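You operate a simulated robot arm through the tools that you are given. There is no shell and no other tool. Be economical: measure what you need, move in short steps, check, and stop when the job is done.

You run a simulated robot arm. Do the job below in one go: nothing can be reset, and whatever is moved stays where it is left.

Task
Take the small grey filter from the top of the wood-topped bench and leave it on the top of the rear bench. Fetch the black filter and set it on the bench mat. Put the carton marked "72" from the top of the white bench on the top of the side table and the carton labelled "26" on the top of the wood-topped bench. Lift the blue drum flap open. Do these in any order.

It is judged by the outcome, as a careful person would: the job done as asked, and still so three seconds after it is handed in. It fails if anything else is knocked over, pushed out of place, dropped, spilled or broken.

Robot
A 5-joint arm with a two-finger parallel gripper on a trunk, on a base that drives. Base frame: it is fixed to the floor where the robot stands at the start and does not move with it; the origin is under the middle of the robot, x ahead of it, y to its left, z up. Units: mm, rad, N and s.
It reaches about 1134 mm from its shoulder. Its first joint turns from -2.601 to 2.601 rad. Places, roughly: bench mat (18x30 cm) [940, 40, 900]; black filter (8x8x4 cm) [-400, 800, 1000]; blue drum flap [8500, 8000, 1100]; carton [-2500, 1500, 1000]; small grey filter (4x4x4 cm) [700, -300, 900]; top of the rear bench [-2700, -900, 900]; top of the side table [-1000, -1500, 700]; top of the wood-topped bench [400, -500, 900]. Payload 1.57 kg.
Tool frame: the origin (TCP) lies between the finger pads and is the grasp point; the fingertips stand 30 mm ahead of it; z points along the fingers, y is the line along which they close. Largest opening 110 mm; finger width 24, thickness 12; the body of the gripper, 48 by 112 mm, starts 78 mm behind the TCP.
Orientation is that of the tool frame in the base frame, as [roll, pitch, yaw] about the fixed x, y, z axes, in that order (R = Rz(yaw) Ry(pitch) Rx(roll)). With the fingers straight down and closing along the base's y, the tool's x points along the base's -x, its y along +y and its z along -z.

Tools
- The arm moves only by the tool send_rows. Its argument "plan" is a list that holds one entry, the list of rows, each a list of 7 numbers: the opening, from 0 (shut) to 1 (fully open), then the shift along the tool's x, y, z in mm, then the turn, a rotation vector about the tool's x, y, z in rad. In form: [[[claw, dx, dy, dz, wx, wy, wz], ...]]. A call has 1 to 10 rows; each row is the pose to reach, as a shift and turn from the pose commanded when the call began, along the tool's axes at that moment. Rows are played at 5 a second. More than 50 mm and 0.15 rad between two rows, or a gripper value outside its range, and nothing of the call is played. Where a pose cannot be reached the arm comes as near as it can. A force on the tool above 40 N (or 10 N above the force at the start of the call, whichever is more), or a blocked arm, ends the call early, and 0.2 s more pass. The fingers move at their own pace (about 72 mm/s each) and stop on an object; they squeeze with about 28 N. The grip force told is the motor's: it shows also when the fingers shut on nothing. Time passes only in rows, and 0.2 s behind the last, so rows that repeat a pose let the fingers close. It gives the time, the measured TCP pose, the force on the tool (base axes), the opening and the grip force at its end, in the units of the frame above (readings bear some noise), with the torque about the TCP (base axes, N m) and any sound that the robot's microphone picked up.
- Cameras (640 x 400 px; columns grow to the right, rows downward): "scene" is now at [-5.6, 214, 1839.6]; the picture's right is [0.71, -0.71, 0.00], its down [-0.64, -0.64, -0.42] and it looks along [0.29, 0.29, -0.91] (base axes); focal length 247 px, centre (320, 200). "wrist" rides on the gripper at [70, 16, -141] in the tool frame; the picture's right is [-0.23, 0.97, 0.00], its down [-0.86, -0.20, -0.48] and it looks along [-0.47, -0.11, 0.88] (tool axes); focal length 222 px, centre (320, 200).
- get_image(camera): a new picture of that camera. It takes no simulated time.
- slide_trunk(by): slides the trunk up (or, below 0, down) by that many mm; the arm and the scene camera ride with it, the base frame stays. It gives what a move gives, with no picture.
- base_move(legs): drives the robot by 1 to 6 legs, each [ahead, turn to the left] in mm and rad, along the robot's own axes; the way and the turn of a leg run together, so that a leg with both is an arc; at most 1500 mm and 3.142 rad a leg. The arm and the cameras ride along, it lands a little off, and it stops where it bumps. It gives what a move gives.
- head_to(pan, tilt): turns the head with the scene camera to pan (to the left, within 2.705 rad either way) and tilt (down, from -0.506 to 1.204), counted from straight ahead of the robot. It gives what a move gives.
- locate(camera, pixels): there is no depth. For up to 12 entries [column, row, z] of the newest picture of that camera ("zoom" is the newest enlarged one), the place [x, y] in the base frame at which the ray of that pixel passes the height z, good to about 3 mm. It takes no simulated time.
- zoom(camera, box): a new picture of the part [left, top, right, bottom] of that camera's present view, enlarged. It takes no simulated time.
- close_job(): hands the job in; it is judged then, once.

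Keep the steps short. Do not move on a guess: measure, check each grasp and each placing, and mend mistakes. In all there are 110 turns and 90 pictures (those below and enlarged ones count). Leave the gripper open and the arm clear of the work at the hand-in unless told otherwise, and finish with a single line.

The tools are called after ">>>" by a JSON object that holds its "method" and its "body". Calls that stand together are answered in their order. send_rows: Moves the arm, as the interface text tells. Its arguments: {"type":"object","properties":{"plan":{"type":"array"}},"required":["plan"]} The other tools are called the same way: slide_trunk (by) slides the trunk up or down; base_move (legs) drives the base; head_to (pan, tilt) turns the head that bears the scene camera; get_image (camera) takes a picture; locate (camera, pixels) gives the place at which the rays of pixels pass given heights; zoom (camera, box) takes an enlarged picture of a part of a camera's view; close_job () hands the job in.

At the start:

```text
time_s: 0.0
position: [711.9, 104.4, 1149.3]
orientation: [-3.141, -0.001, -3.141]
contact_force: [0.5, 0.7, -0.3]
moment: [0.03, 0.03, 0.0]
finger_gap: 110.2
grasp_force: 0.0
trunk travel left (down, up): [-882.0, 88.0]
robot x, y, heading: [-2.2, 0.7, 0.001]
head pan, tilt: [0.784, 1.143]
```

scene: 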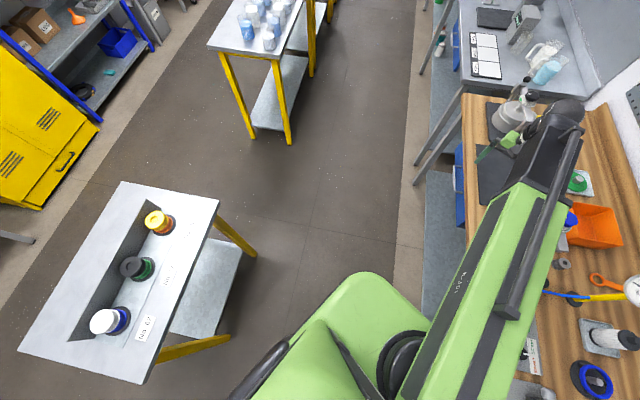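
wrist: 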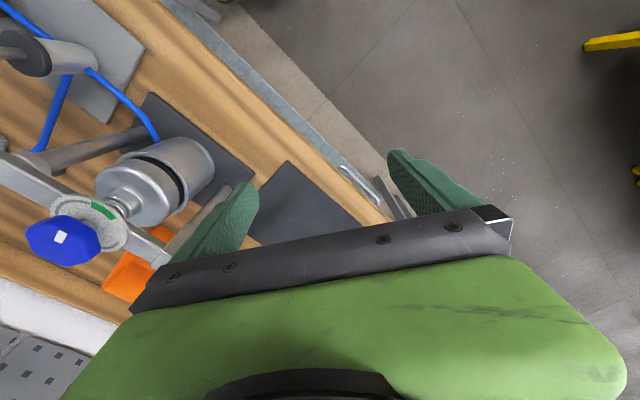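

I see a wood-topped bench to the front right and a table with filters to the left. I'll look around with the head first, starting ahead and to the right.

>>> {"method": "head_to", "body": {"pan": -0.4, "tilt": 0.9}}

>>> {"method": "get_image", "body": {"camera": "scene"}}

>>> {"method": "head_to", "body": {"pan": 1.9, "tilt": 0.8}}

>>> {"method": "get_image", "body": {"camera": "scene"}}

>>> {"method": "head_to", "body": {"pan": 2.7, "tilt": 0.5}}

>>> {"method": "get_image", "body": {"camera": "scene"}}

>>> {"method": "head_to", "body": {"pan": -2.4, "tilt": 0.6}}

>>> {"method": "get_image", "body": {"camera": "scene"}}

>>> {"method": "head_to", "body": {"pan": 0.75, "tilt": 0.2}}

>>> {"method": "get_image", "body": {"camera": "scene"}}

```text
time_s: 1.4
position: [712.9, 103.9, 1149.4]
orientation: [-3.141, 0.0, 3.141]
contact_force: [0.1, 0.5, 0.2]
moment: [0.0, 0.04, 0.03]
finger_gap: 110.1
grasp_force: 0.1
trunk travel left (down, up): [-882.0, 88.0]
robot x, y, heading: [-1.8, -3.2, 0.001]
head pan, tilt: [-0.4, 0.901]
```

```text
87 pictures are left
```

scene: 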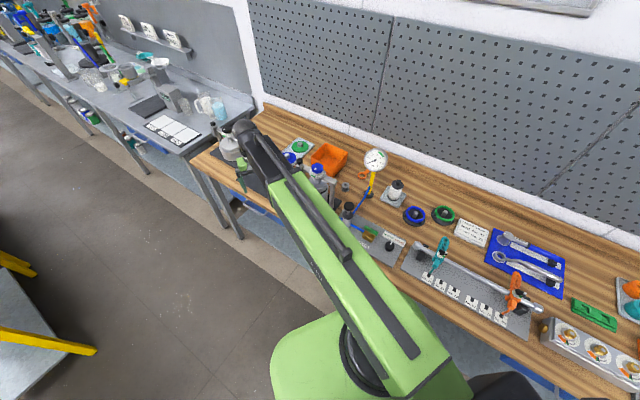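

```text
time_s: 3.5
position: [712.2, 103.7, 1149.6]
orientation: [-3.141, 0.0, -3.141]
contact_force: [0.1, -0.1, 0.2]
moment: [0.0, 0.03, -0.01]
finger_gap: 109.9
grasp_force: 0.1
trunk travel left (down, up): [-882.0, 88.0]
robot x, y, heading: [-0.6, -0.3, 0.001]
head pan, tilt: [1.901, 0.799]
```

```text
86 pictures are left
```

scene: 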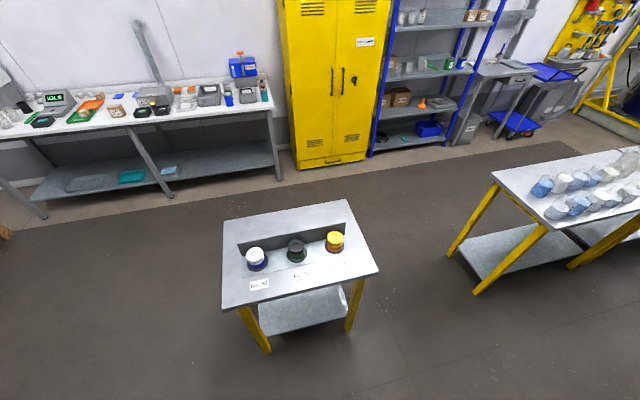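

```text
time_s: 4.7
position: [712.4, 103.5, 1148.0]
orientation: [-3.141, 0.0, -3.141]
contact_force: [-0.2, -0.1, -0.1]
moment: [-0.03, -0.01, 0.03]
finger_gap: 110.2
grasp_force: 0.1
trunk travel left (down, up): [-882.0, 88.0]
robot x, y, heading: [1.3, 0.6, 0.003]
head pan, tilt: [2.7, 0.499]
```

```text
85 pictures are left
```

scene: 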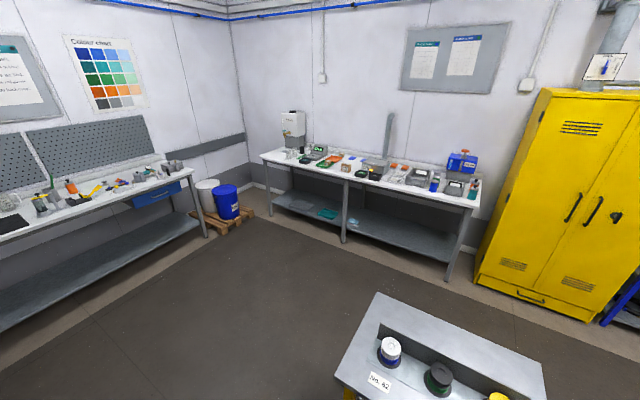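

```text
time_s: 8.7
position: [713.0, 104.2, 1149.5]
orientation: [-3.141, 0.0, -3.141]
contact_force: [-0.4, -0.1, 0.0]
moment: [0.0, 0.04, -0.03]
finger_gap: 110.0
grasp_force: 0.0
trunk travel left (down, up): [-882.0, 88.0]
robot x, y, heading: [-1.0, -1.9, -0.003]
head pan, tilt: [-2.4, 0.6]
```

```text
84 pictures are left
```

scene: 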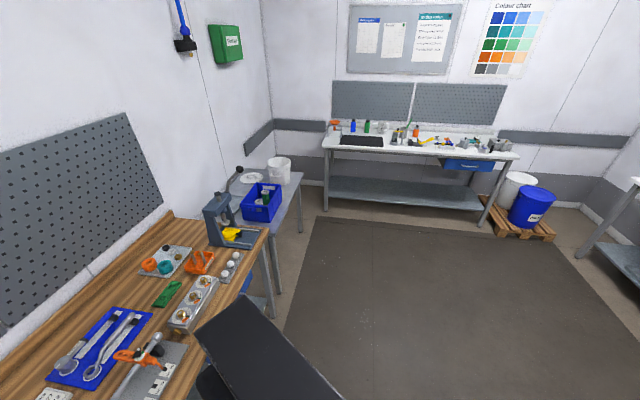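

```text
time_s: 11.3
position: [712.0, 106.0, 1149.1]
orientation: [-3.141, 0.0, -3.141]
contact_force: [0.8, -0.4, 0.2]
moment: [0.01, 0.02, 0.01]
finger_gap: 110.0
grasp_force: 0.1
trunk travel left (down, up): [-882.0, 88.0]
robot x, y, heading: [-3.4, -0.5, 0.0]
head pan, tilt: [0.75, 0.201]
```

```text
83 pictures are left
```

scene: 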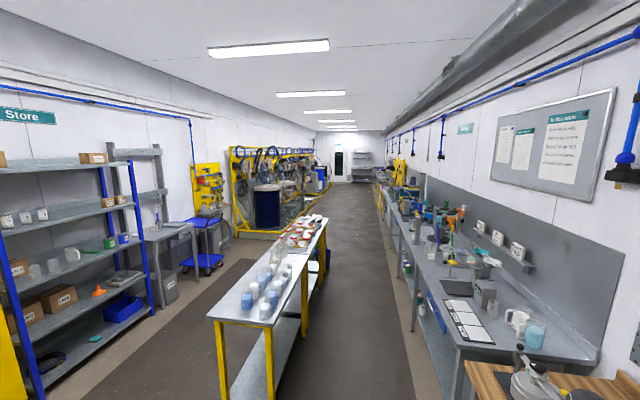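

I need close looks. First the filters and the white bench.

>>> {"method": "head_to", "body": {"pan": 2.1, "tilt": 0.9}}

>>> {"method": "zoom", "body": {"camera": "scene", "box": [220, 100, 460, 250]}}

>>> {"method": "head_to", "body": {"pan": 2.4, "tilt": 0.4}}

>>> {"method": "zoom", "body": {"camera": "scene", "box": [180, 140, 420, 290]}}

>>> {"method": "head_to", "body": {"pan": -0.5, "tilt": 1.1}}

>>> {"method": "get_image", "body": {"camera": "scene"}}

```text
time_s: 12.8
position: [711.1, 104.8, 1149.5]
orientation: [-3.141, 0.0, 3.141]
contact_force: [0.4, 0.2, -0.3]
moment: [0.0, 0.04, 0.02]
finger_gap: 110.0
grasp_force: 0.0
trunk travel left (down, up): [-882.0, 88.0]
robot x, y, heading: [-1.4, 1.3, 0.002]
head pan, tilt: [2.1, 0.901]
```

```text
2.67 times, centred on (340, 175) of scene
```

zoom: 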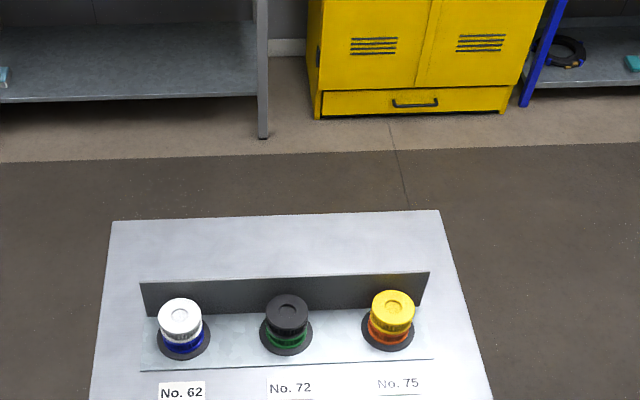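

```text
time_s: 13.8
position: [711.6, 103.7, 1149.1]
orientation: [-3.141, -0.001, -3.141]
contact_force: [0.3, -0.1, 1.2]
moment: [-0.01, 0.02, 0.01]
finger_gap: 110.2
grasp_force: 0.0
trunk travel left (down, up): [-882.0, 88.0]
robot x, y, heading: [1.5, 0.6, -0.003]
head pan, tilt: [2.4, 0.4]
```

```text
2.67 times, centred on (300, 215) of scene
```

zoom: 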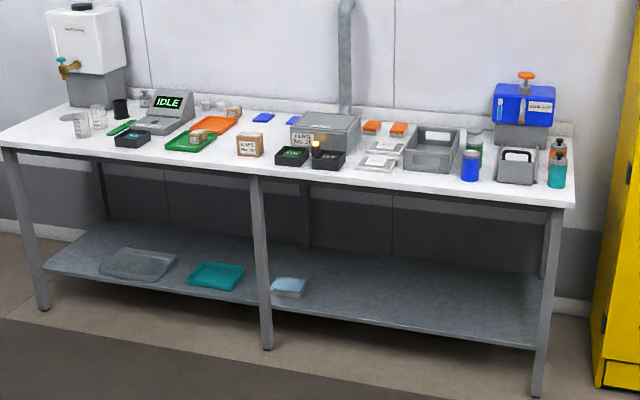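

```text
time_s: 16.3
position: [712.0, 103.2, 1148.7]
orientation: [3.141, 0.0, -3.142]
contact_force: [0.4, -0.5, 0.3]
moment: [0.03, 0.0, 0.02]
finger_gap: 110.0
grasp_force: 0.1
trunk travel left (down, up): [-882.0, 88.0]
robot x, y, heading: [-4.0, -0.8, -0.004]
head pan, tilt: [-0.499, 1.1]
```

```text
80 pictures are left
```

scene: 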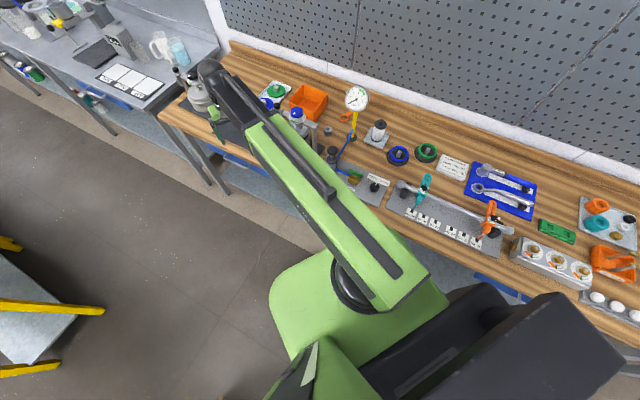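

Zoom on the wood bench around the expected small grey filter and the mat.

>>> {"method": "zoom", "body": {"camera": "scene", "box": [250, 70, 442, 190]}}

>>> {"method": "locate", "body": {"camera": "scene", "pixels": [[327, 131, 900], [332, 155, 900], [230, 42, 900], [160, 118, 900], [265, 165, 900], [400, 265, 900], [380, 130, 900]]}}

```text
3.33 times, centred on (346, 130) of scene
```

zoom: 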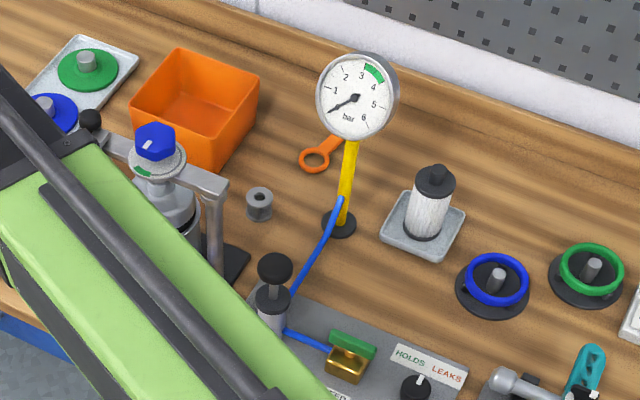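

```text
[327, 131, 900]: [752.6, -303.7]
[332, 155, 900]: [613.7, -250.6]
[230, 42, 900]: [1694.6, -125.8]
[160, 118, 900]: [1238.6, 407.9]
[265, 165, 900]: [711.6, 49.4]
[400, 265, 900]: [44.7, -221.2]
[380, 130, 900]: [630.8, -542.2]
```

>>> {"method": "locate", "body": {"camera": "zoom", "pixels": [[260, 189, 940], [248, 213, 900], [271, 213, 900], [259, 221, 900], [339, 226, 900], [358, 100, 1100], [358, 55, 1150], [210, 200, 1000], [245, 245, 900], [274, 268, 1000]]}}

>>> {"method": "get_image", "body": {"camera": "wrist"}}

>>> {"method": "locate", "body": {"camera": "wrist", "pixels": [[286, 160, 900], [390, 217, 900], [255, 190, 900], [280, 243, 900], [145, 95, 900], [320, 240, 900], [155, 155, 980]]}}

```text
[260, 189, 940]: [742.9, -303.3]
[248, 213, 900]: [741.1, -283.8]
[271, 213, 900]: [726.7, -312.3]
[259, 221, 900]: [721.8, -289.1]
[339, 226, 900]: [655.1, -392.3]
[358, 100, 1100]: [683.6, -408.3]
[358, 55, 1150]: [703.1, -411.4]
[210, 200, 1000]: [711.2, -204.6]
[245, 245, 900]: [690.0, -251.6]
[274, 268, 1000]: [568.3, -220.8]
```

```text
78 pictures are left
```

wrist: 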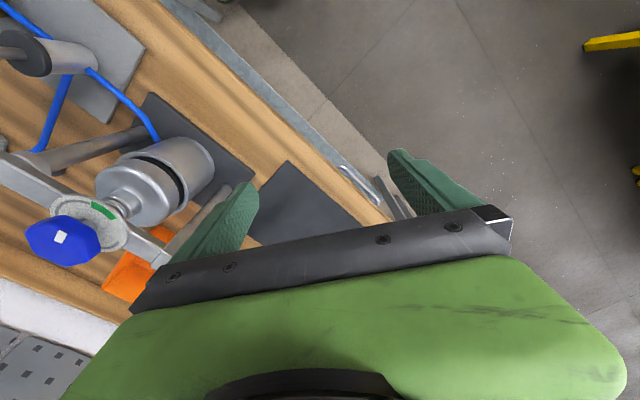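

```text
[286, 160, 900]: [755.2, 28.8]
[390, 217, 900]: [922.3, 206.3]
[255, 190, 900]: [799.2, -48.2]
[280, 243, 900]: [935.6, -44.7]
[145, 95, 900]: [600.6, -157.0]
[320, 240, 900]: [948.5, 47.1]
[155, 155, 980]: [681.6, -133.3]
```

>>> {"method": "locate", "body": {"camera": "wrist", "pixels": [[62, 238, 1000], [62, 238, 1050], [62, 238, 1100], [62, 238, 1150]]}}

>>> {"method": "locate", "body": {"camera": "zoom", "pixels": [[152, 138, 1000], [152, 138, 1050], [152, 138, 1100], [152, 138, 1150], [210, 172, 900], [313, 158, 905], [274, 268, 950], [388, 62, 1100], [340, 60, 1100]]}}

```text
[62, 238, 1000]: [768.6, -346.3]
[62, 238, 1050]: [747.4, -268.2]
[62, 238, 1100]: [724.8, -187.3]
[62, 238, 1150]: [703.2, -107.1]
```

```text
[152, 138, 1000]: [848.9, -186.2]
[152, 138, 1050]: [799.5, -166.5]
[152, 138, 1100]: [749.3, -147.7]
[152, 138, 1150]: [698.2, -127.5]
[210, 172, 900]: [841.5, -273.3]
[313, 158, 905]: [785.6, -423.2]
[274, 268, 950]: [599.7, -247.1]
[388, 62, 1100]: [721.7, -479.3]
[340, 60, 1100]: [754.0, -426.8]
```

Raise the trunk so that the fingers clear the gauge (top ≈1150), then swing the tool over the small filter at about (740,-301).

>>> {"method": "slide_trunk", "body": {"by": 86}}

>>> {"method": "send_rows", "body": {"plan": [[[1, 0, -20, -20, 0, 0, 0], [1, -3, -60, -40, 0, 0, 0], [1, -6, -105, -40, 0, 0, 0], [1, -9, -150, -40, 0, 0, 0], [1, -12, -195, -40, 0, 0, 0], [1, -16, -240, -40, 0, 0, 0], [1, -20, -285, -40, 0, 0, 0], [1, -24, -330, -40, 0, 0, 0], [1, -28, -370, -40, 0, 0, 0], [1, -28, -405, -40, 0, 0, 0]]]}}

>>> {"method": "get_image", "body": {"camera": "wrist"}}

>>> {"method": "get_image", "body": {"camera": "scene"}}

```text
time_s: 17.5
position: [712.0, 103.9, 1235.0]
orientation: [-3.142, 0.0, 3.141]
contact_force: [-0.6, 0.0, 0.5]
moment: [-0.02, 0.02, -0.03]
finger_gap: 110.0
grasp_force: 0.0
trunk travel left (down, up): [-968.0, 2.0]
robot x, y, heading: [2.5, 0.9, -0.002]
head pan, tilt: [-0.499, 1.1]
```

```text
time_s: 19.7
position: [739.6, -303.2, 1235.1]
orientation: [-3.141, 0.0, -3.141]
contact_force: [-0.3, -0.2, 0.7]
moment: [0.0, 0.0, -0.01]
finger_gap: 110.3
grasp_force: 0.1
out of reach, approached as far as the arm can: row 1, 2, 3, 4, 5, 6, 7, 8, 9, 10
trunk travel left (down, up): [-968.0, 2.0]
robot x, y, heading: [1.3, -3.6, -0.002]
head pan, tilt: [-0.499, 1.1]
```

```text
77 pictures are left
```

wrist: 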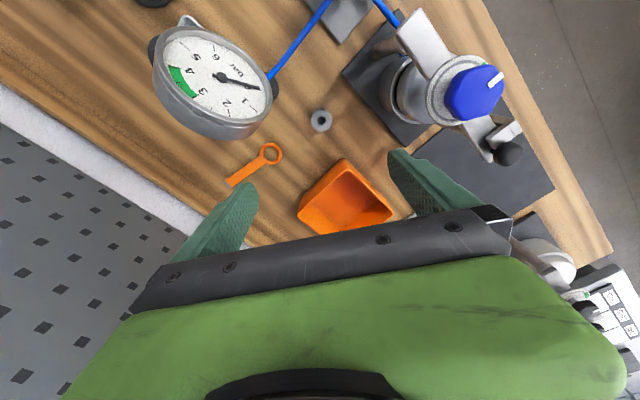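

```text
76 pictures are left
```

scene: 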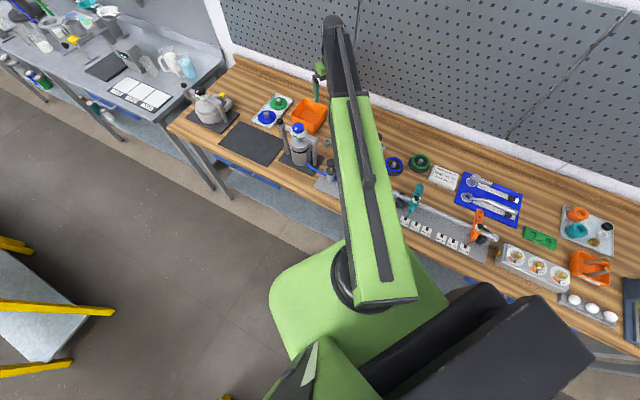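

>>> {"method": "locate", "body": {"camera": "wrist", "pixels": [[322, 116, 940], [320, 121, 900], [320, 121, 935], [310, 120, 935], [331, 120, 935], [220, 80, 1100], [272, 85, 1100], [430, 60, 1080], [350, 160, 950], [300, 205, 950], [270, 152, 905], [340, 80, 900]]}}

>>> {"method": "locate", "body": {"camera": "scene", "pixels": [[241, 123, 900], [283, 143, 900], [262, 165, 900], [219, 141, 900], [327, 143, 930]]}}

>>> {"method": "zoom", "body": {"camera": "wrist", "box": [240, 60, 400, 160]}}

```text
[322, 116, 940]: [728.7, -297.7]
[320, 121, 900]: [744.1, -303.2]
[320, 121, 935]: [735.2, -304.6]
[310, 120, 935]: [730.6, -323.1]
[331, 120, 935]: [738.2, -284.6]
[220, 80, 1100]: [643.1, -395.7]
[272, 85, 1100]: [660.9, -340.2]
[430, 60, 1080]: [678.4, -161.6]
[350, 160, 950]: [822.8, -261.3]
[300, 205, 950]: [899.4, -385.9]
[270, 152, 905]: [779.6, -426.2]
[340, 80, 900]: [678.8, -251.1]
```

```text
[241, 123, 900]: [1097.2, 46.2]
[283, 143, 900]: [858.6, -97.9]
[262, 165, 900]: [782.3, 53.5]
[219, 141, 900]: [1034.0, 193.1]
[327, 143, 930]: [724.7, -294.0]
```

```text
4.00 times, centred on (320, 110) of wrist
```

zoom: 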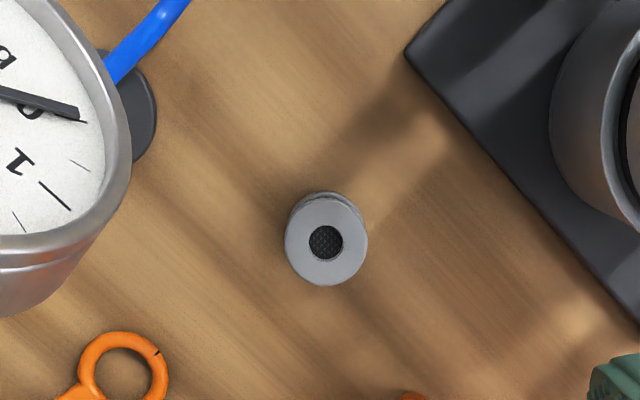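

Filter is at about (737,-303); gauge and press leave room. I spin the tool 90° so it closes along X, staying high.

>>> {"method": "send_rows", "body": {"plan": [[[0.7, 0, 0, 10, 0, 0, 0.15], [0.7, 0, 0, 20, 0, 0, 0.3], [0.7, 0, 0, 30, 0, 0, 0.45], [0.7, 0, 0, 40, 0, 0, 0.6], [0.7, 0, 0, 40, 0, 0, 0.75], [0.7, 0, 0, 40, 0, 0, 0.9], [0.7, 0, 0, 40, 0, 0, 1.05], [0.7, 0, 0, 40, 0, 0, 1.2], [0.7, 0, 0, 40, 0, 0, 1.35], [0.7, 0, 0, 40, 0, 0, 1.5]]]}}

```text
time_s: 21.9
position: [742.6, -301.6, 1236.5]
orientation: [-3.141, 0.001, 1.64]
contact_force: [-0.3, 0.3, 0.8]
moment: [0.0, 0.01, 0.0]
finger_gap: 77.0
grasp_force: 0.0
out of reach, approached as far as the arm can: row 1, 2, 3, 4, 5, 6, 7, 8, 9, 10
trunk travel left (down, up): [-968.0, 2.0]
robot x, y, heading: [-1.5, -1.0, -0.004]
head pan, tilt: [-0.499, 1.1]
```

>>> {"method": "send_rows", "body": {"plan": [[[0.7, -2, -3, 45, 0, 0, 0.07], [0.7, -2, -3, 90, 0, 0, 0.07], [0.7, -2, -3, 135, 0, 0, 0.07], [0.7, -2, -3, 180, 0, 0, 0.07], [0.7, -2, -3, 220, 0, 0, 0.07], [0.7, -2, -3, 250, 0, 0, 0.07]]]}}

>>> {"method": "get_image", "body": {"camera": "wrist"}}

```text
time_s: 23.3
position: [739.8, -303.1, 1236.0]
orientation: [-3.141, 0.001, 1.57]
contact_force: [-0.2, -0.2, -0.5]
moment: [0.0, -0.01, 0.01]
finger_gap: 77.1
grasp_force: 0.1
out of reach, approached as far as the arm can: row 1, 2, 3, 4, 5, 6
trunk travel left (down, up): [-968.0, 2.0]
robot x, y, heading: [-0.3, 0.0, 0.001]
head pan, tilt: [-0.499, 1.1]
```

```text
74 pictures are left
```

wrist: 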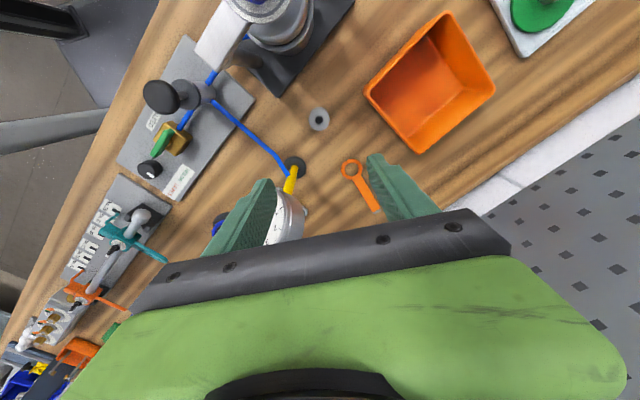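

The tool did not descend. I test a small straight-down step.

>>> {"method": "send_rows", "body": {"plan": [[[0.7, 0, 0, 20, 0, 0, 0], [0.7, 0, 0, 20, 0, 0, 0]]]}}

>>> {"method": "head_to", "body": {"pan": -0.38, "tilt": 0.95}}

>>> {"method": "get_image", "body": {"camera": "scene"}}

```text
time_s: 23.9
position: [735.6, -302.9, 1234.9]
orientation: [-3.141, -0.001, 1.573]
contact_force: [-0.2, -0.7, 0.7]
moment: [0.0, 0.01, -0.01]
finger_gap: 77.2
grasp_force: 0.1
out of reach, approached as far as the arm can: row 1, 2
trunk travel left (down, up): [-968.0, 2.0]
robot x, y, heading: [-1.2, 0.9, -0.0]
head pan, tilt: [-0.499, 1.1]
```

```text
time_s: 24.6
position: [734.8, -301.6, 1234.8]
orientation: [-3.14, 0.0, 1.571]
contact_force: [-0.1, 0.3, 0.3]
moment: [0.01, -0.01, 0.05]
finger_gap: 77.0
grasp_force: 0.0
trunk travel left (down, up): [-968.0, 2.0]
robot x, y, heading: [-0.5, -2.1, -0.002]
head pan, tilt: [-0.38, 0.949]
```

```text
73 pictures are left
```

scene: 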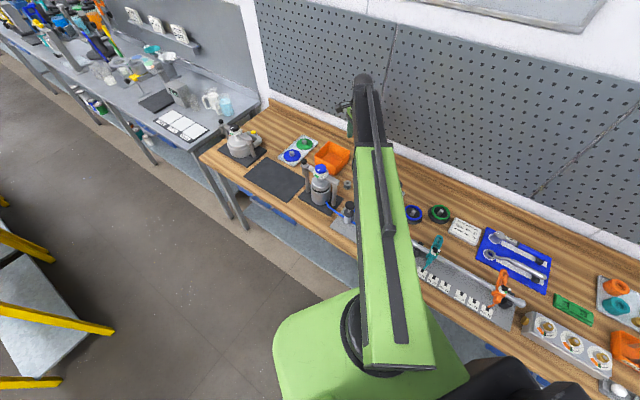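

The height seems to come only from the trunk (horizontal boom). I measure how high the boom is over the TCP.

>>> {"method": "locate", "body": {"camera": "scene", "pixels": [[363, 78, 1450], [363, 78, 1500], [363, 78, 1550], [382, 78, 1500], [355, 78, 1500], [400, 362, 1500], [345, 150, 1500], [355, 155, 1450]]}}

>>> {"method": "zoom", "body": {"camera": "scene", "box": [280, 60, 440, 160]}}

```text
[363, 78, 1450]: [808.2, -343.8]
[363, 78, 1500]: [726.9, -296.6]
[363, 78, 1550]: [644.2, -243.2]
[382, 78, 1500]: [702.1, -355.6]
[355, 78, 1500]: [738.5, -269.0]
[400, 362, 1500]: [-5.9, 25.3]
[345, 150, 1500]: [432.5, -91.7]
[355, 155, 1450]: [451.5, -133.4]
```

```text
4.00 times, centred on (360, 110) of scene
```

zoom: 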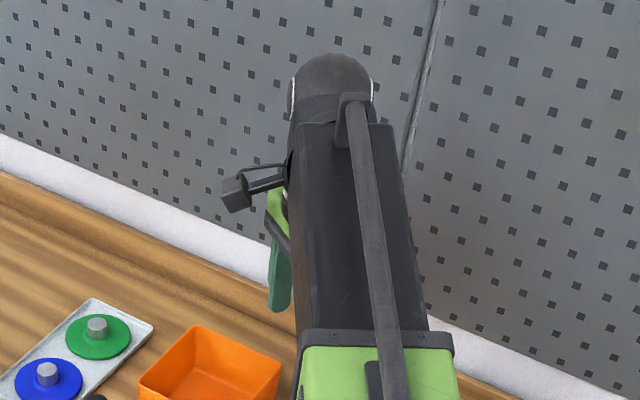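

Height comes from the trunk only, and the boom ends beside the tall gauge at this angle. I'll move the base so the boom comes in between the gauge and the press (back direction about 137°), with the tool still high.

>>> {"method": "base_move", "body": {"legs": [[0, 1.012], [287, 0], [0, -1.376]]}}

>>> {"method": "get_image", "body": {"camera": "wrist"}}

>>> {"method": "get_image", "body": {"camera": "scene"}}

```text
time_s: 32.6
position: [720.0, -319.6, 1232.7]
orientation: [-3.14, 0.0, 1.186]
contact_force: [0.5, -0.7, 0.3]
moment: [0.04, 0.05, -0.03]
finger_gap: 76.9
grasp_force: 0.2
trunk travel left (down, up): [-968.0, 2.0]
robot x, y, heading: [139.7, 223.0, -0.383]
head pan, tilt: [-0.38, 0.949]
```

```text
71 pictures are left
```

wrist: 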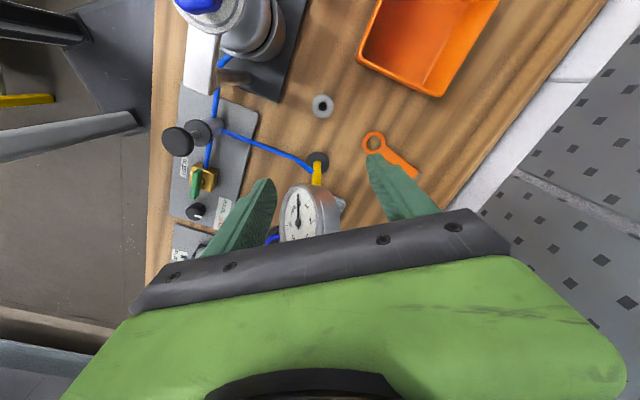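

```text
70 pictures are left
```

scene: 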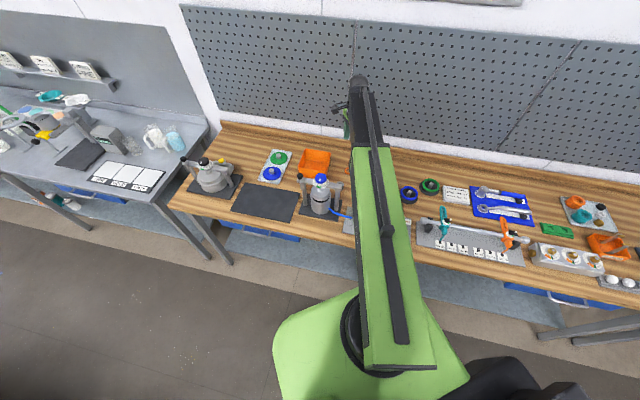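

>>> {"method": "locate", "body": {"camera": "wrist", "pixels": [[323, 106, 930], [300, 212, 1138], [316, 184, 1138], [336, 205, 1138], [217, 35, 1090], [188, 95, 1090], [233, 72, 1090], [200, 4, 1135], [179, 140, 1000], [319, 160, 900]]}}

>>> {"method": "zoom", "body": {"camera": "wrist", "box": [160, 0, 400, 250]}}

```text
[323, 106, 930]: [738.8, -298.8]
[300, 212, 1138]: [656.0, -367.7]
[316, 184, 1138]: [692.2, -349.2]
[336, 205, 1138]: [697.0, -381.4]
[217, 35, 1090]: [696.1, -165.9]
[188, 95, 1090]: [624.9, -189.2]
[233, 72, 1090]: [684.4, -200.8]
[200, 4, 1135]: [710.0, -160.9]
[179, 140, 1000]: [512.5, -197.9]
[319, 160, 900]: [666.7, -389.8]
```

```text
1.60 times, centred on (280, 125) of wrist
```

zoom: 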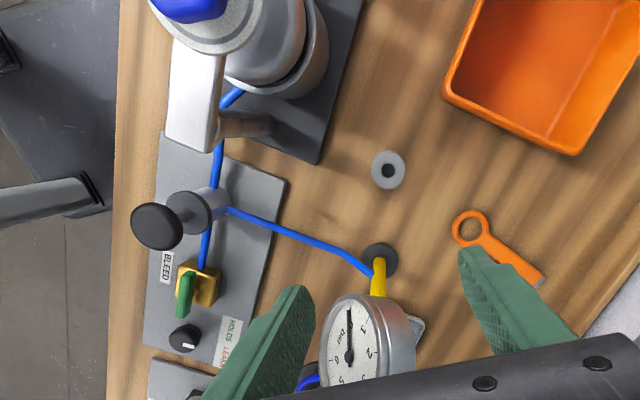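

Now place the TCP over the filter (739,-299), closing along the boom direction.

>>> {"method": "send_rows", "body": {"plan": [[[0.7, 10, 4, 0, 0, 0, 0.13], [0.7, 20, 8, 0, 0, 0, 0.26], [0.7, 26.2, 9.9, 0, 0, 0, 0.34]]]}}

>>> {"method": "get_image", "body": {"camera": "wrist"}}

>>> {"method": "locate", "body": {"camera": "wrist", "pixels": [[320, 119, 930]]}}

```text
time_s: 33.4
position: [735.9, -298.8, 1234.8]
orientation: [3.141, 0.001, 0.844]
contact_force: [0.1, -0.2, 0.2]
moment: [0.01, -0.04, 0.02]
finger_gap: 77.1
grasp_force: 0.0
trunk travel left (down, up): [-968.0, 2.0]
robot x, y, heading: [142.8, 222.2, -0.377]
head pan, tilt: [-0.38, 0.949]
```

```text
68 pictures are left
```

wrist: 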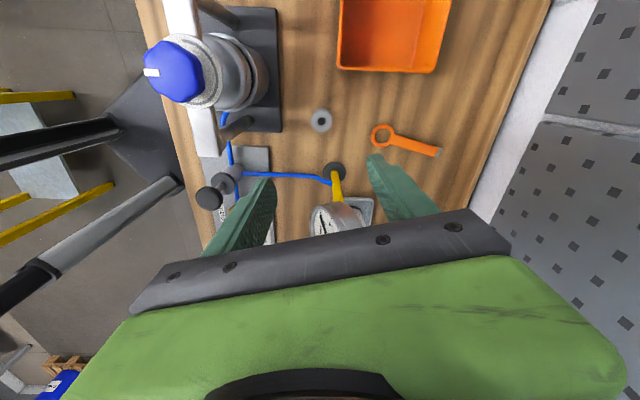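

```text
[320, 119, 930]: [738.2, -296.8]
```

Aligned. Lower by the trunk in steps.

>>> {"method": "slide_trunk", "body": {"by": -160}}

>>> {"method": "get_image", "body": {"camera": "wrist"}}

>>> {"method": "get_image", "body": {"camera": "scene"}}

```text
time_s: 35.2
position: [736.1, -297.9, 1075.5]
orientation: [-3.142, 0.001, 0.847]
contact_force: [-0.3, 0.1, 0.4]
moment: [0.02, 0.0, 0.0]
finger_gap: 77.1
grasp_force: 0.0
trunk travel left (down, up): [-808.0, 162.0]
robot x, y, heading: [139.4, 220.8, -0.382]
head pan, tilt: [-0.38, 0.949]
```

```text
67 pictures are left
```

wrist: 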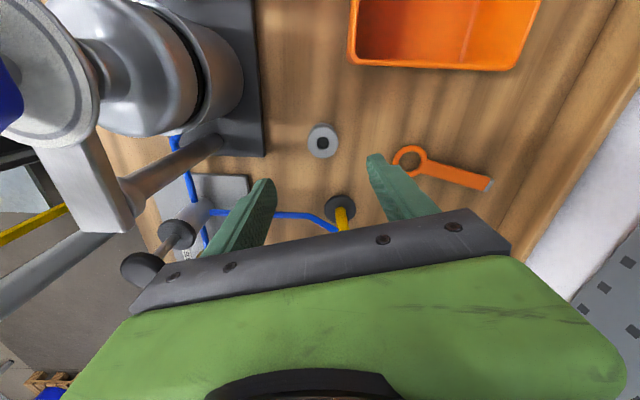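

```text
66 pictures are left
```

scene: 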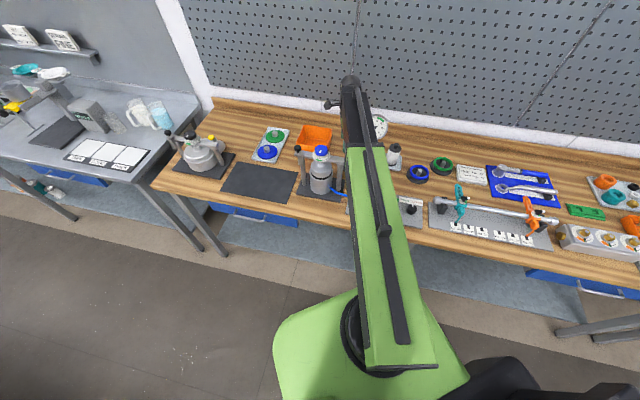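

>>> {"method": "locate", "body": {"camera": "wrist", "pixels": [[322, 141, 930], [322, 141, 938], [130, 232, 1060], [130, 232, 1090], [100, 130, 1090], [45, 145, 1090]]}}

>>> {"method": "zoom", "body": {"camera": "scene", "box": [270, 60, 430, 220]}}

```text
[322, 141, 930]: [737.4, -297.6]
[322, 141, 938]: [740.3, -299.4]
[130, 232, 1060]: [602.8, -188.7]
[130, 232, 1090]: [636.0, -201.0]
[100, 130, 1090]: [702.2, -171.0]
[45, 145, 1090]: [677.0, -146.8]
```

```text
2.50 times, centred on (350, 140) of scene
```

zoom: 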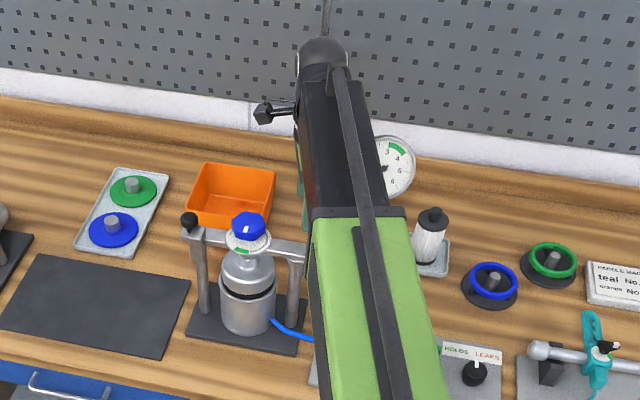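

>>> {"method": "locate", "body": {"camera": "zoom", "pixels": [[364, 165, 1138], [392, 165, 1138], [305, 250, 1090], [300, 240, 1090], [250, 225, 1135], [250, 212, 1140], [322, 70, 1310]]}}

```text
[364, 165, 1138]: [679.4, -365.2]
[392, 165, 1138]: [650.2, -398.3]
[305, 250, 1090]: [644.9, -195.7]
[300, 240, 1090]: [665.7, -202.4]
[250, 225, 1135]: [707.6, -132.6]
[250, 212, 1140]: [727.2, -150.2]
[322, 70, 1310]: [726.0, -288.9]
```

>>> {"method": "locate", "body": {"camera": "zoom", "pixels": [[313, 300, 1250], [313, 300, 1300], [313, 300, 1350], [320, 330, 1300], [412, 300, 1350], [412, 300, 1320], [316, 230, 1350], [405, 230, 1350], [306, 150, 1250], [300, 100, 1250], [372, 150, 1320]]}}

>>> {"method": "zoom", "body": {"camera": "scene", "box": [330, 130, 390, 180]}}

```text
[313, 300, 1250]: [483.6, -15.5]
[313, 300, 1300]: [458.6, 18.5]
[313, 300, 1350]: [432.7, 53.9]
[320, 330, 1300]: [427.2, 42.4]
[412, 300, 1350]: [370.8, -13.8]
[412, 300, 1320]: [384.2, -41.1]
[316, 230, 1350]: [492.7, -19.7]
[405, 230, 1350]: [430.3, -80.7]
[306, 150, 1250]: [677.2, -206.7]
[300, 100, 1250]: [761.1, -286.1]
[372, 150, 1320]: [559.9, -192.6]
```

```text
8.00 times, centred on (360, 155) of scene
```

zoom: 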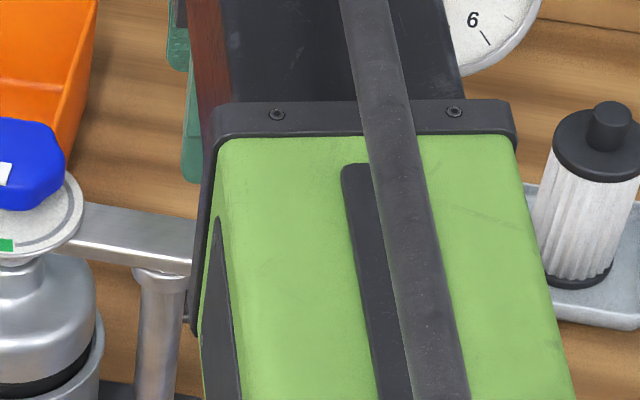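

>>> {"method": "locate", "body": {"camera": "zoom", "pixels": [[213, 108, 1320], [213, 108, 1350], [213, 108, 1380], [515, 105, 1350], [515, 105, 1320], [192, 332, 1200], [192, 332, 1230], [192, 332, 1260], [192, 332, 1290]]}}

```text
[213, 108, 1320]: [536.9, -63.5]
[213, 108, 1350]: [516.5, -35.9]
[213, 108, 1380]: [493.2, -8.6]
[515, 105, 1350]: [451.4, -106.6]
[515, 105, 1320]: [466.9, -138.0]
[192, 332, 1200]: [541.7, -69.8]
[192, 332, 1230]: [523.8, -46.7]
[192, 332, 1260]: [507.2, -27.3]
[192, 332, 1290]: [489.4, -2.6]
```

The boom's underside is about 155 mm above the TCP (at a full-depth grasp ≈1095), too near the press beam (≈1090). A back direction of about 167° clears both sides by ~30 mm. Raise and re-site the base.

>>> {"method": "slide_trunk", "body": {"by": 160}}

>>> {"method": "base_move", "body": {"legs": [[0, 1.232], [-422, 0], [0, -0.743]]}}

>>> {"method": "get_image", "body": {"camera": "wrist"}}

```text
time_s: 37.0
position: [736.2, -297.6, 1236.0]
orientation: [-3.141, 0.001, 0.847]
contact_force: [0.6, 0.0, -0.6]
moment: [0.0, -0.01, 0.04]
finger_gap: 76.8
grasp_force: 0.0
trunk travel left (down, up): [-968.0, 2.0]
robot x, y, heading: [138.4, 222.0, -0.385]
head pan, tilt: [-0.38, 0.949]
```

```text
time_s: 44.6
position: [642.7, -267.7, 1234.0]
orientation: [-3.139, 0.002, 1.34]
contact_force: [0.5, 0.7, -0.2]
moment: [-0.04, 0.01, 0.0]
finger_gap: 77.4
grasp_force: 0.1
trunk travel left (down, up): [-968.0, 2.0]
robot x, y, heading: [-124.9, -104.6, 0.113]
head pan, tilt: [-0.38, 0.949]
```

```text
63 pictures are left
```

wrist: 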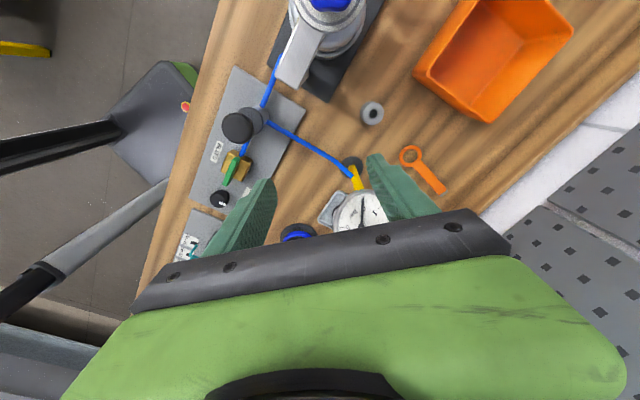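

>>> {"method": "locate", "body": {"camera": "wrist", "pixels": [[372, 113, 932], [372, 113, 938]]}}

```text
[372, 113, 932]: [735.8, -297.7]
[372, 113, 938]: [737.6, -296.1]
```

>>> {"method": "send_rows", "body": {"plan": [[[0.7, -3, 33, 0, 0, 0, 0], [0.7, -5, 66, 0, 0, 0, 0], [0.7, -6.7, 98, 0, 0, 0, 0], [0.7, -6.7, 98, 0, 0, 0, 0]]]}}

>>> {"method": "slide_trunk", "body": {"by": -200}}

>>> {"method": "get_image", "body": {"camera": "wrist"}}

>>> {"method": "get_image", "body": {"camera": "scene"}}

```text
time_s: 45.6
position: [733.6, -296.2, 1236.3]
orientation: [3.14, 0.002, 1.339]
contact_force: [0.0, 0.3, -0.4]
moment: [-0.04, -0.02, 0.01]
finger_gap: 76.8
grasp_force: 0.2
trunk travel left (down, up): [-968.0, 2.0]
robot x, y, heading: [-122.0, -100.8, 0.115]
head pan, tilt: [-0.38, 0.949]
```

```text
time_s: 47.8
position: [734.6, -296.4, 1036.1]
orientation: [-3.141, -0.001, 1.338]
contact_force: [0.1, -0.1, 0.2]
moment: [-0.01, -0.01, 0.02]
finger_gap: 76.9
grasp_force: 0.1
trunk travel left (down, up): [-768.0, 202.0]
robot x, y, heading: [-125.0, -105.7, 0.115]
head pan, tilt: [-0.38, 0.949]
```

```text
62 pictures are left
```

wrist: 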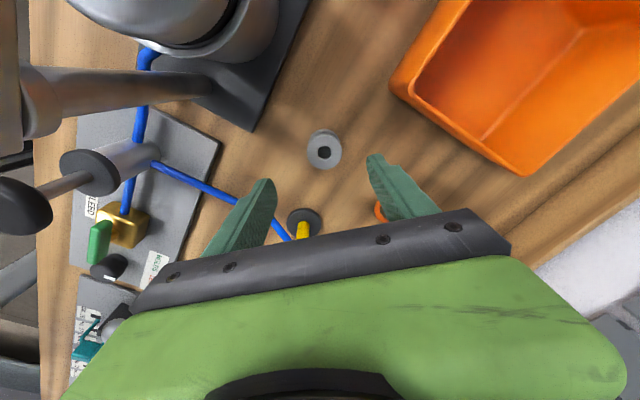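

```text
61 pictures are left
```

scene: 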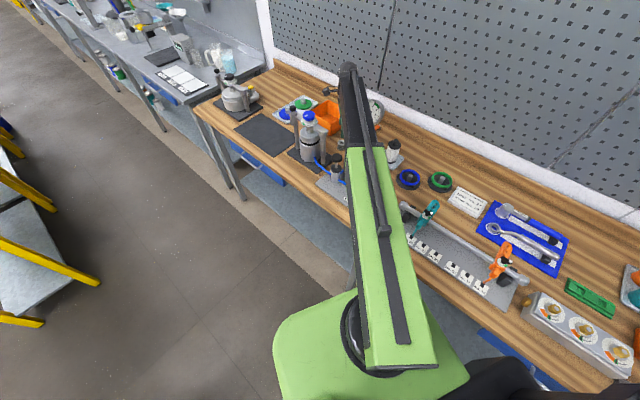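

>>> {"method": "locate", "body": {"camera": "wrist", "pixels": [[324, 150, 935], [324, 150, 940], [26, 205, 1050], [398, 85, 960]]}}

>>> {"method": "zoom", "body": {"camera": "scene", "box": [290, 60, 430, 200]}}

```text
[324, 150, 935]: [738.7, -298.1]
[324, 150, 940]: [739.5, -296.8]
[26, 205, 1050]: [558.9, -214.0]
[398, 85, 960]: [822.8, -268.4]
```

```text
2.86 times, centred on (360, 130) of scene
```

zoom: 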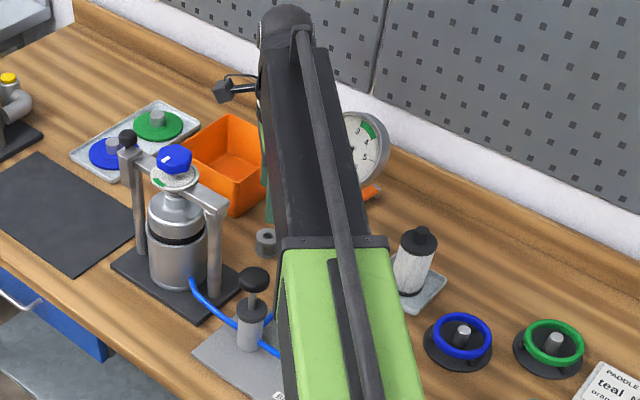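

Clearances look good. Nudge 4 mm outward and lower to TCP ≈ 940.

>>> {"method": "send_rows", "body": {"plan": [[[0.7, -1, 3.5, 0, 0, 0, 0], [0.7, -1, 3.5, 0, 0, 0, 0]]]}}

>>> {"method": "slide_trunk", "body": {"by": -94}}

>>> {"method": "get_image", "body": {"camera": "wrist"}}

```text
time_s: 48.4
position: [737.3, -298.6, 1034.8]
orientation: [-3.141, 0.001, 1.338]
contact_force: [-0.2, 0.2, 0.6]
moment: [0.01, 0.01, 0.04]
finger_gap: 77.1
grasp_force: 0.0
trunk travel left (down, up): [-768.0, 202.0]
robot x, y, heading: [-125.4, -102.4, 0.116]
head pan, tilt: [-0.38, 0.949]
```

```text
time_s: 49.7
position: [737.2, -299.4, 940.8]
orientation: [-3.141, 0.0, 1.336]
contact_force: [-0.4, -0.7, -0.3]
moment: [-0.03, -0.01, -0.03]
finger_gap: 77.2
grasp_force: 0.1
trunk travel left (down, up): [-674.0, 296.0]
robot x, y, heading: [-124.1, -103.4, 0.118]
head pan, tilt: [-0.38, 0.949]
```

```text
59 pictures are left
```

wrist: 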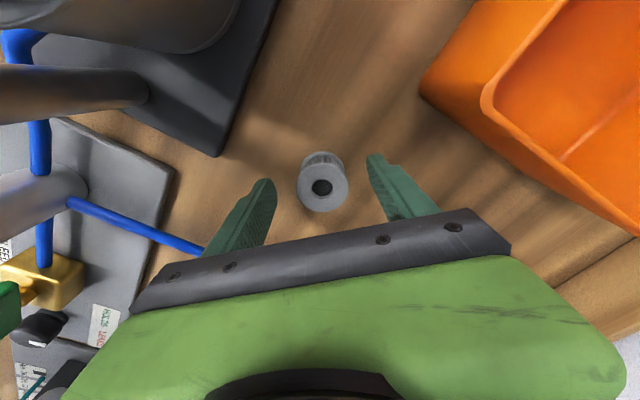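

The filter's top (322,187) sits at the TCP's image point (321,194). Close.

>>> {"method": "send_rows", "body": {"plan": [[[0.5, 0, 0, 0, 0, 0, 0], [0.35, 0, 0, 0, 0, 0, 0], [0.2, 0, 0, 0, 0, 0, 0], [0.2, 0, 0, 0, 0, 0, 0], [0.1, 0, 0, 0, 0, 0, 0], [0.1, 0, 0, 0, 0, 0, 0]]]}}

```text
time_s: 51.1
position: [738.0, -298.2, 940.1]
orientation: [-3.141, 0.001, 1.338]
contact_force: [0.8, 0.3, 1.8]
moment: [-0.02, -0.06, 0.01]
finger_gap: 35.7
grasp_force: 28.6
trunk travel left (down, up): [-674.0, 296.0]
robot x, y, heading: [-127.0, -103.7, 0.114]
head pan, tilt: [-0.38, 0.949]
```

Gripped at 35.7 mm. Lift with the trunk and check.

>>> {"method": "slide_trunk", "body": {"by": 290}}

>>> {"method": "get_image", "body": {"camera": "wrist"}}

```text
time_s: 54.0
position: [738.2, -299.2, 1231.9]
orientation: [3.138, 0.0, 1.337]
contact_force: [-0.6, -0.4, -0.8]
moment: [-0.03, -0.01, -0.01]
finger_gap: 35.5
grasp_force: 28.3
trunk travel left (down, up): [-964.0, 6.0]
robot x, y, heading: [-123.9, -102.7, 0.118]
head pan, tilt: [-0.38, 0.949]
```

```text
58 pictures are left
```

wrist: 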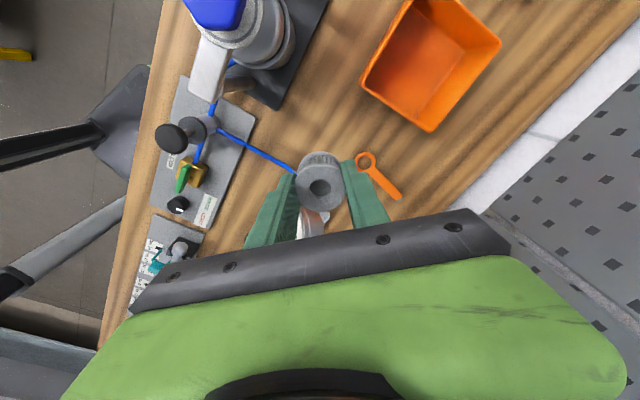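

Held. Drive towards the rear bench: turn left away from the wood bench, then ahead 1200 mm, then look.

>>> {"method": "base_move", "body": {"legs": [[0, 3.1], [0, 0.225], [1200, 0]]}}

>>> {"method": "head_to", "body": {"pan": 0.0, "tilt": 0.6}}

>>> {"method": "get_image", "body": {"camera": "scene"}}

```text
time_s: 68.1
position: [-2184.6, -328.7, 1230.9]
orientation: [-3.141, -0.001, -1.666]
contact_force: [-0.7, 0.4, 0.3]
moment: [-0.01, 0.0, -0.01]
finger_gap: 35.1
grasp_force: 28.2
trunk travel left (down, up): [-964.0, 6.0]
robot x, y, heading: [-1306.0, -402.9, -2.884]
head pan, tilt: [-0.38, 0.949]
```

```text
time_s: 69.0
position: [-2184.2, -328.3, 1230.6]
orientation: [-3.141, -0.001, -1.666]
contact_force: [0.3, -0.2, -0.2]
moment: [-0.01, 0.01, -0.02]
finger_gap: 36.6
grasp_force: 28.0
trunk travel left (down, up): [-964.0, 6.0]
robot x, y, heading: [-1299.3, -399.8, -2.882]
head pan, tilt: [0.0, 0.6]
```

```text
57 pictures are left
```

scene: 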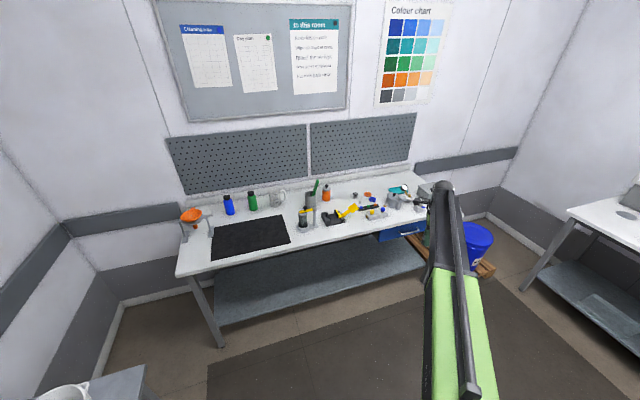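

>>> {"method": "zoom", "body": {"camera": "scene", "box": [165, 170, 425, 290]}}

>>> {"method": "locate", "body": {"camera": "scene", "pixels": [[178, 275, 900], [425, 216, 900], [182, 222, 900], [212, 255, 900], [290, 243, 900], [284, 215, 900], [215, 228, 900], [297, 228, 900], [345, 205, 900], [350, 235, 900]]}}

```text
2.46 times, centred on (295, 230) of scene
```

zoom: 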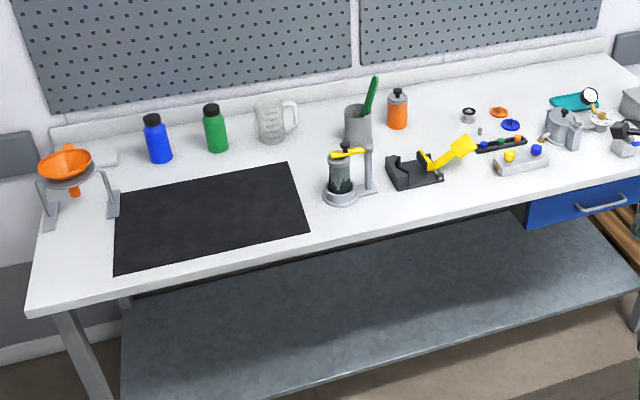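

```text
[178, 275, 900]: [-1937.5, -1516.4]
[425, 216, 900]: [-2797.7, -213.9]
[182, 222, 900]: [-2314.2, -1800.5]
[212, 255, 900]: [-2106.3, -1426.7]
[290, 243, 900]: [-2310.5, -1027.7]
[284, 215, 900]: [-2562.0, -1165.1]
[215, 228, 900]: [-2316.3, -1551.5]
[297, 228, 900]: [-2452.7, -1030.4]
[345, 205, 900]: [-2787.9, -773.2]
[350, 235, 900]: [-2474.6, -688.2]
```

>>> {"method": "locate", "body": {"camera": "zoom", "pixels": [[30, 312, 900], [638, 181, 900], [400, 191, 900], [443, 182, 900], [375, 193, 900], [355, 203, 900], [308, 236, 900], [415, 211, 900], [497, 176, 900], [470, 192, 900], [80, 270, 900], [115, 270, 900]]}}

```text
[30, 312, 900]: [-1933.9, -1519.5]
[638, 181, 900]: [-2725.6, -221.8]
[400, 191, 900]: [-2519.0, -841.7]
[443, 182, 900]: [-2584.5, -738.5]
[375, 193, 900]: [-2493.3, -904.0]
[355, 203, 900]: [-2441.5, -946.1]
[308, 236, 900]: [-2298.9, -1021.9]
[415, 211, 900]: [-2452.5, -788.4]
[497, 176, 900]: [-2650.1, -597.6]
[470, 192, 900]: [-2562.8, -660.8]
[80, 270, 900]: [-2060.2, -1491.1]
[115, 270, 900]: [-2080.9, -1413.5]
```

Free spot at about (-2488,-756), in front of the black clamp. Drive so the boom comes in square to the bench.

>>> {"method": "base_move", "body": {"legs": [[0, -0.522], [434, 0], [0, 1.156]]}}

>>> {"method": "head_to", "body": {"pan": -0.1, "tilt": 0.85}}

>>> {"method": "get_image", "body": {"camera": "scene"}}

>>> {"method": "get_image", "body": {"camera": "wrist"}}

```text
time_s: 76.0
position: [-2484.2, -746.3, 1230.8]
orientation: [-3.141, 0.002, -1.046]
contact_force: [-0.2, -0.4, 0.1]
moment: [0.05, 0.02, 0.0]
finger_gap: 37.2
grasp_force: 28.2
trunk travel left (down, up): [-964.0, 6.0]
robot x, y, heading: [-1706.7, -308.4, -2.273]
head pan, tilt: [0.0, 0.6]
```

```text
time_s: 76.7
position: [-2483.6, -744.4, 1231.7]
orientation: [3.141, 0.0, -1.045]
contact_force: [0.6, 0.5, 0.1]
moment: [0.01, 0.05, 0.0]
finger_gap: 37.5
grasp_force: 28.2
trunk travel left (down, up): [-964.0, 6.0]
robot x, y, heading: [-1711.6, -303.7, -2.27]
head pan, tilt: [-0.099, 0.85]
```

```text
55 pictures are left
```

scene: 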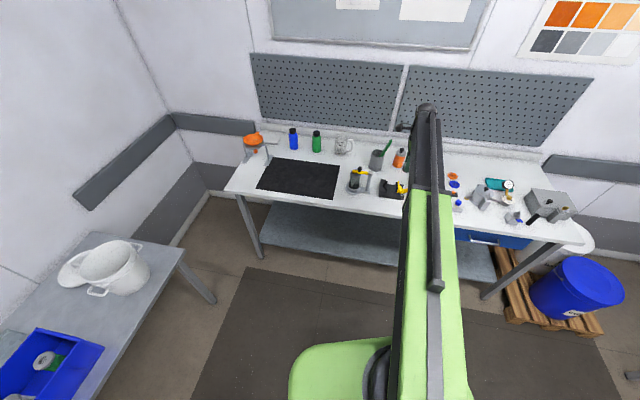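

```text
54 pictures are left
```

wrist: 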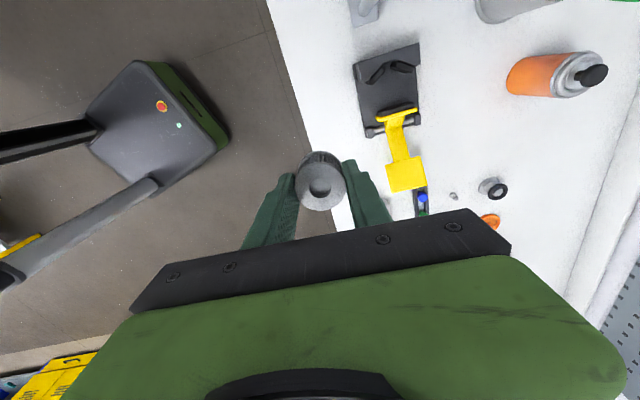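

>>> {"method": "locate", "body": {"camera": "wrist", "pixels": [[268, 0, 900], [320, 140, 900], [355, 65, 900], [367, 137, 900], [390, 190, 950], [428, 205, 910]]}}

```text
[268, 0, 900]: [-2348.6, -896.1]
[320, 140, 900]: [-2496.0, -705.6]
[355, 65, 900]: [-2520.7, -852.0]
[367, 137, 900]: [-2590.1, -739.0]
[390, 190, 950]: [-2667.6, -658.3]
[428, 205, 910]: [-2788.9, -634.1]
```

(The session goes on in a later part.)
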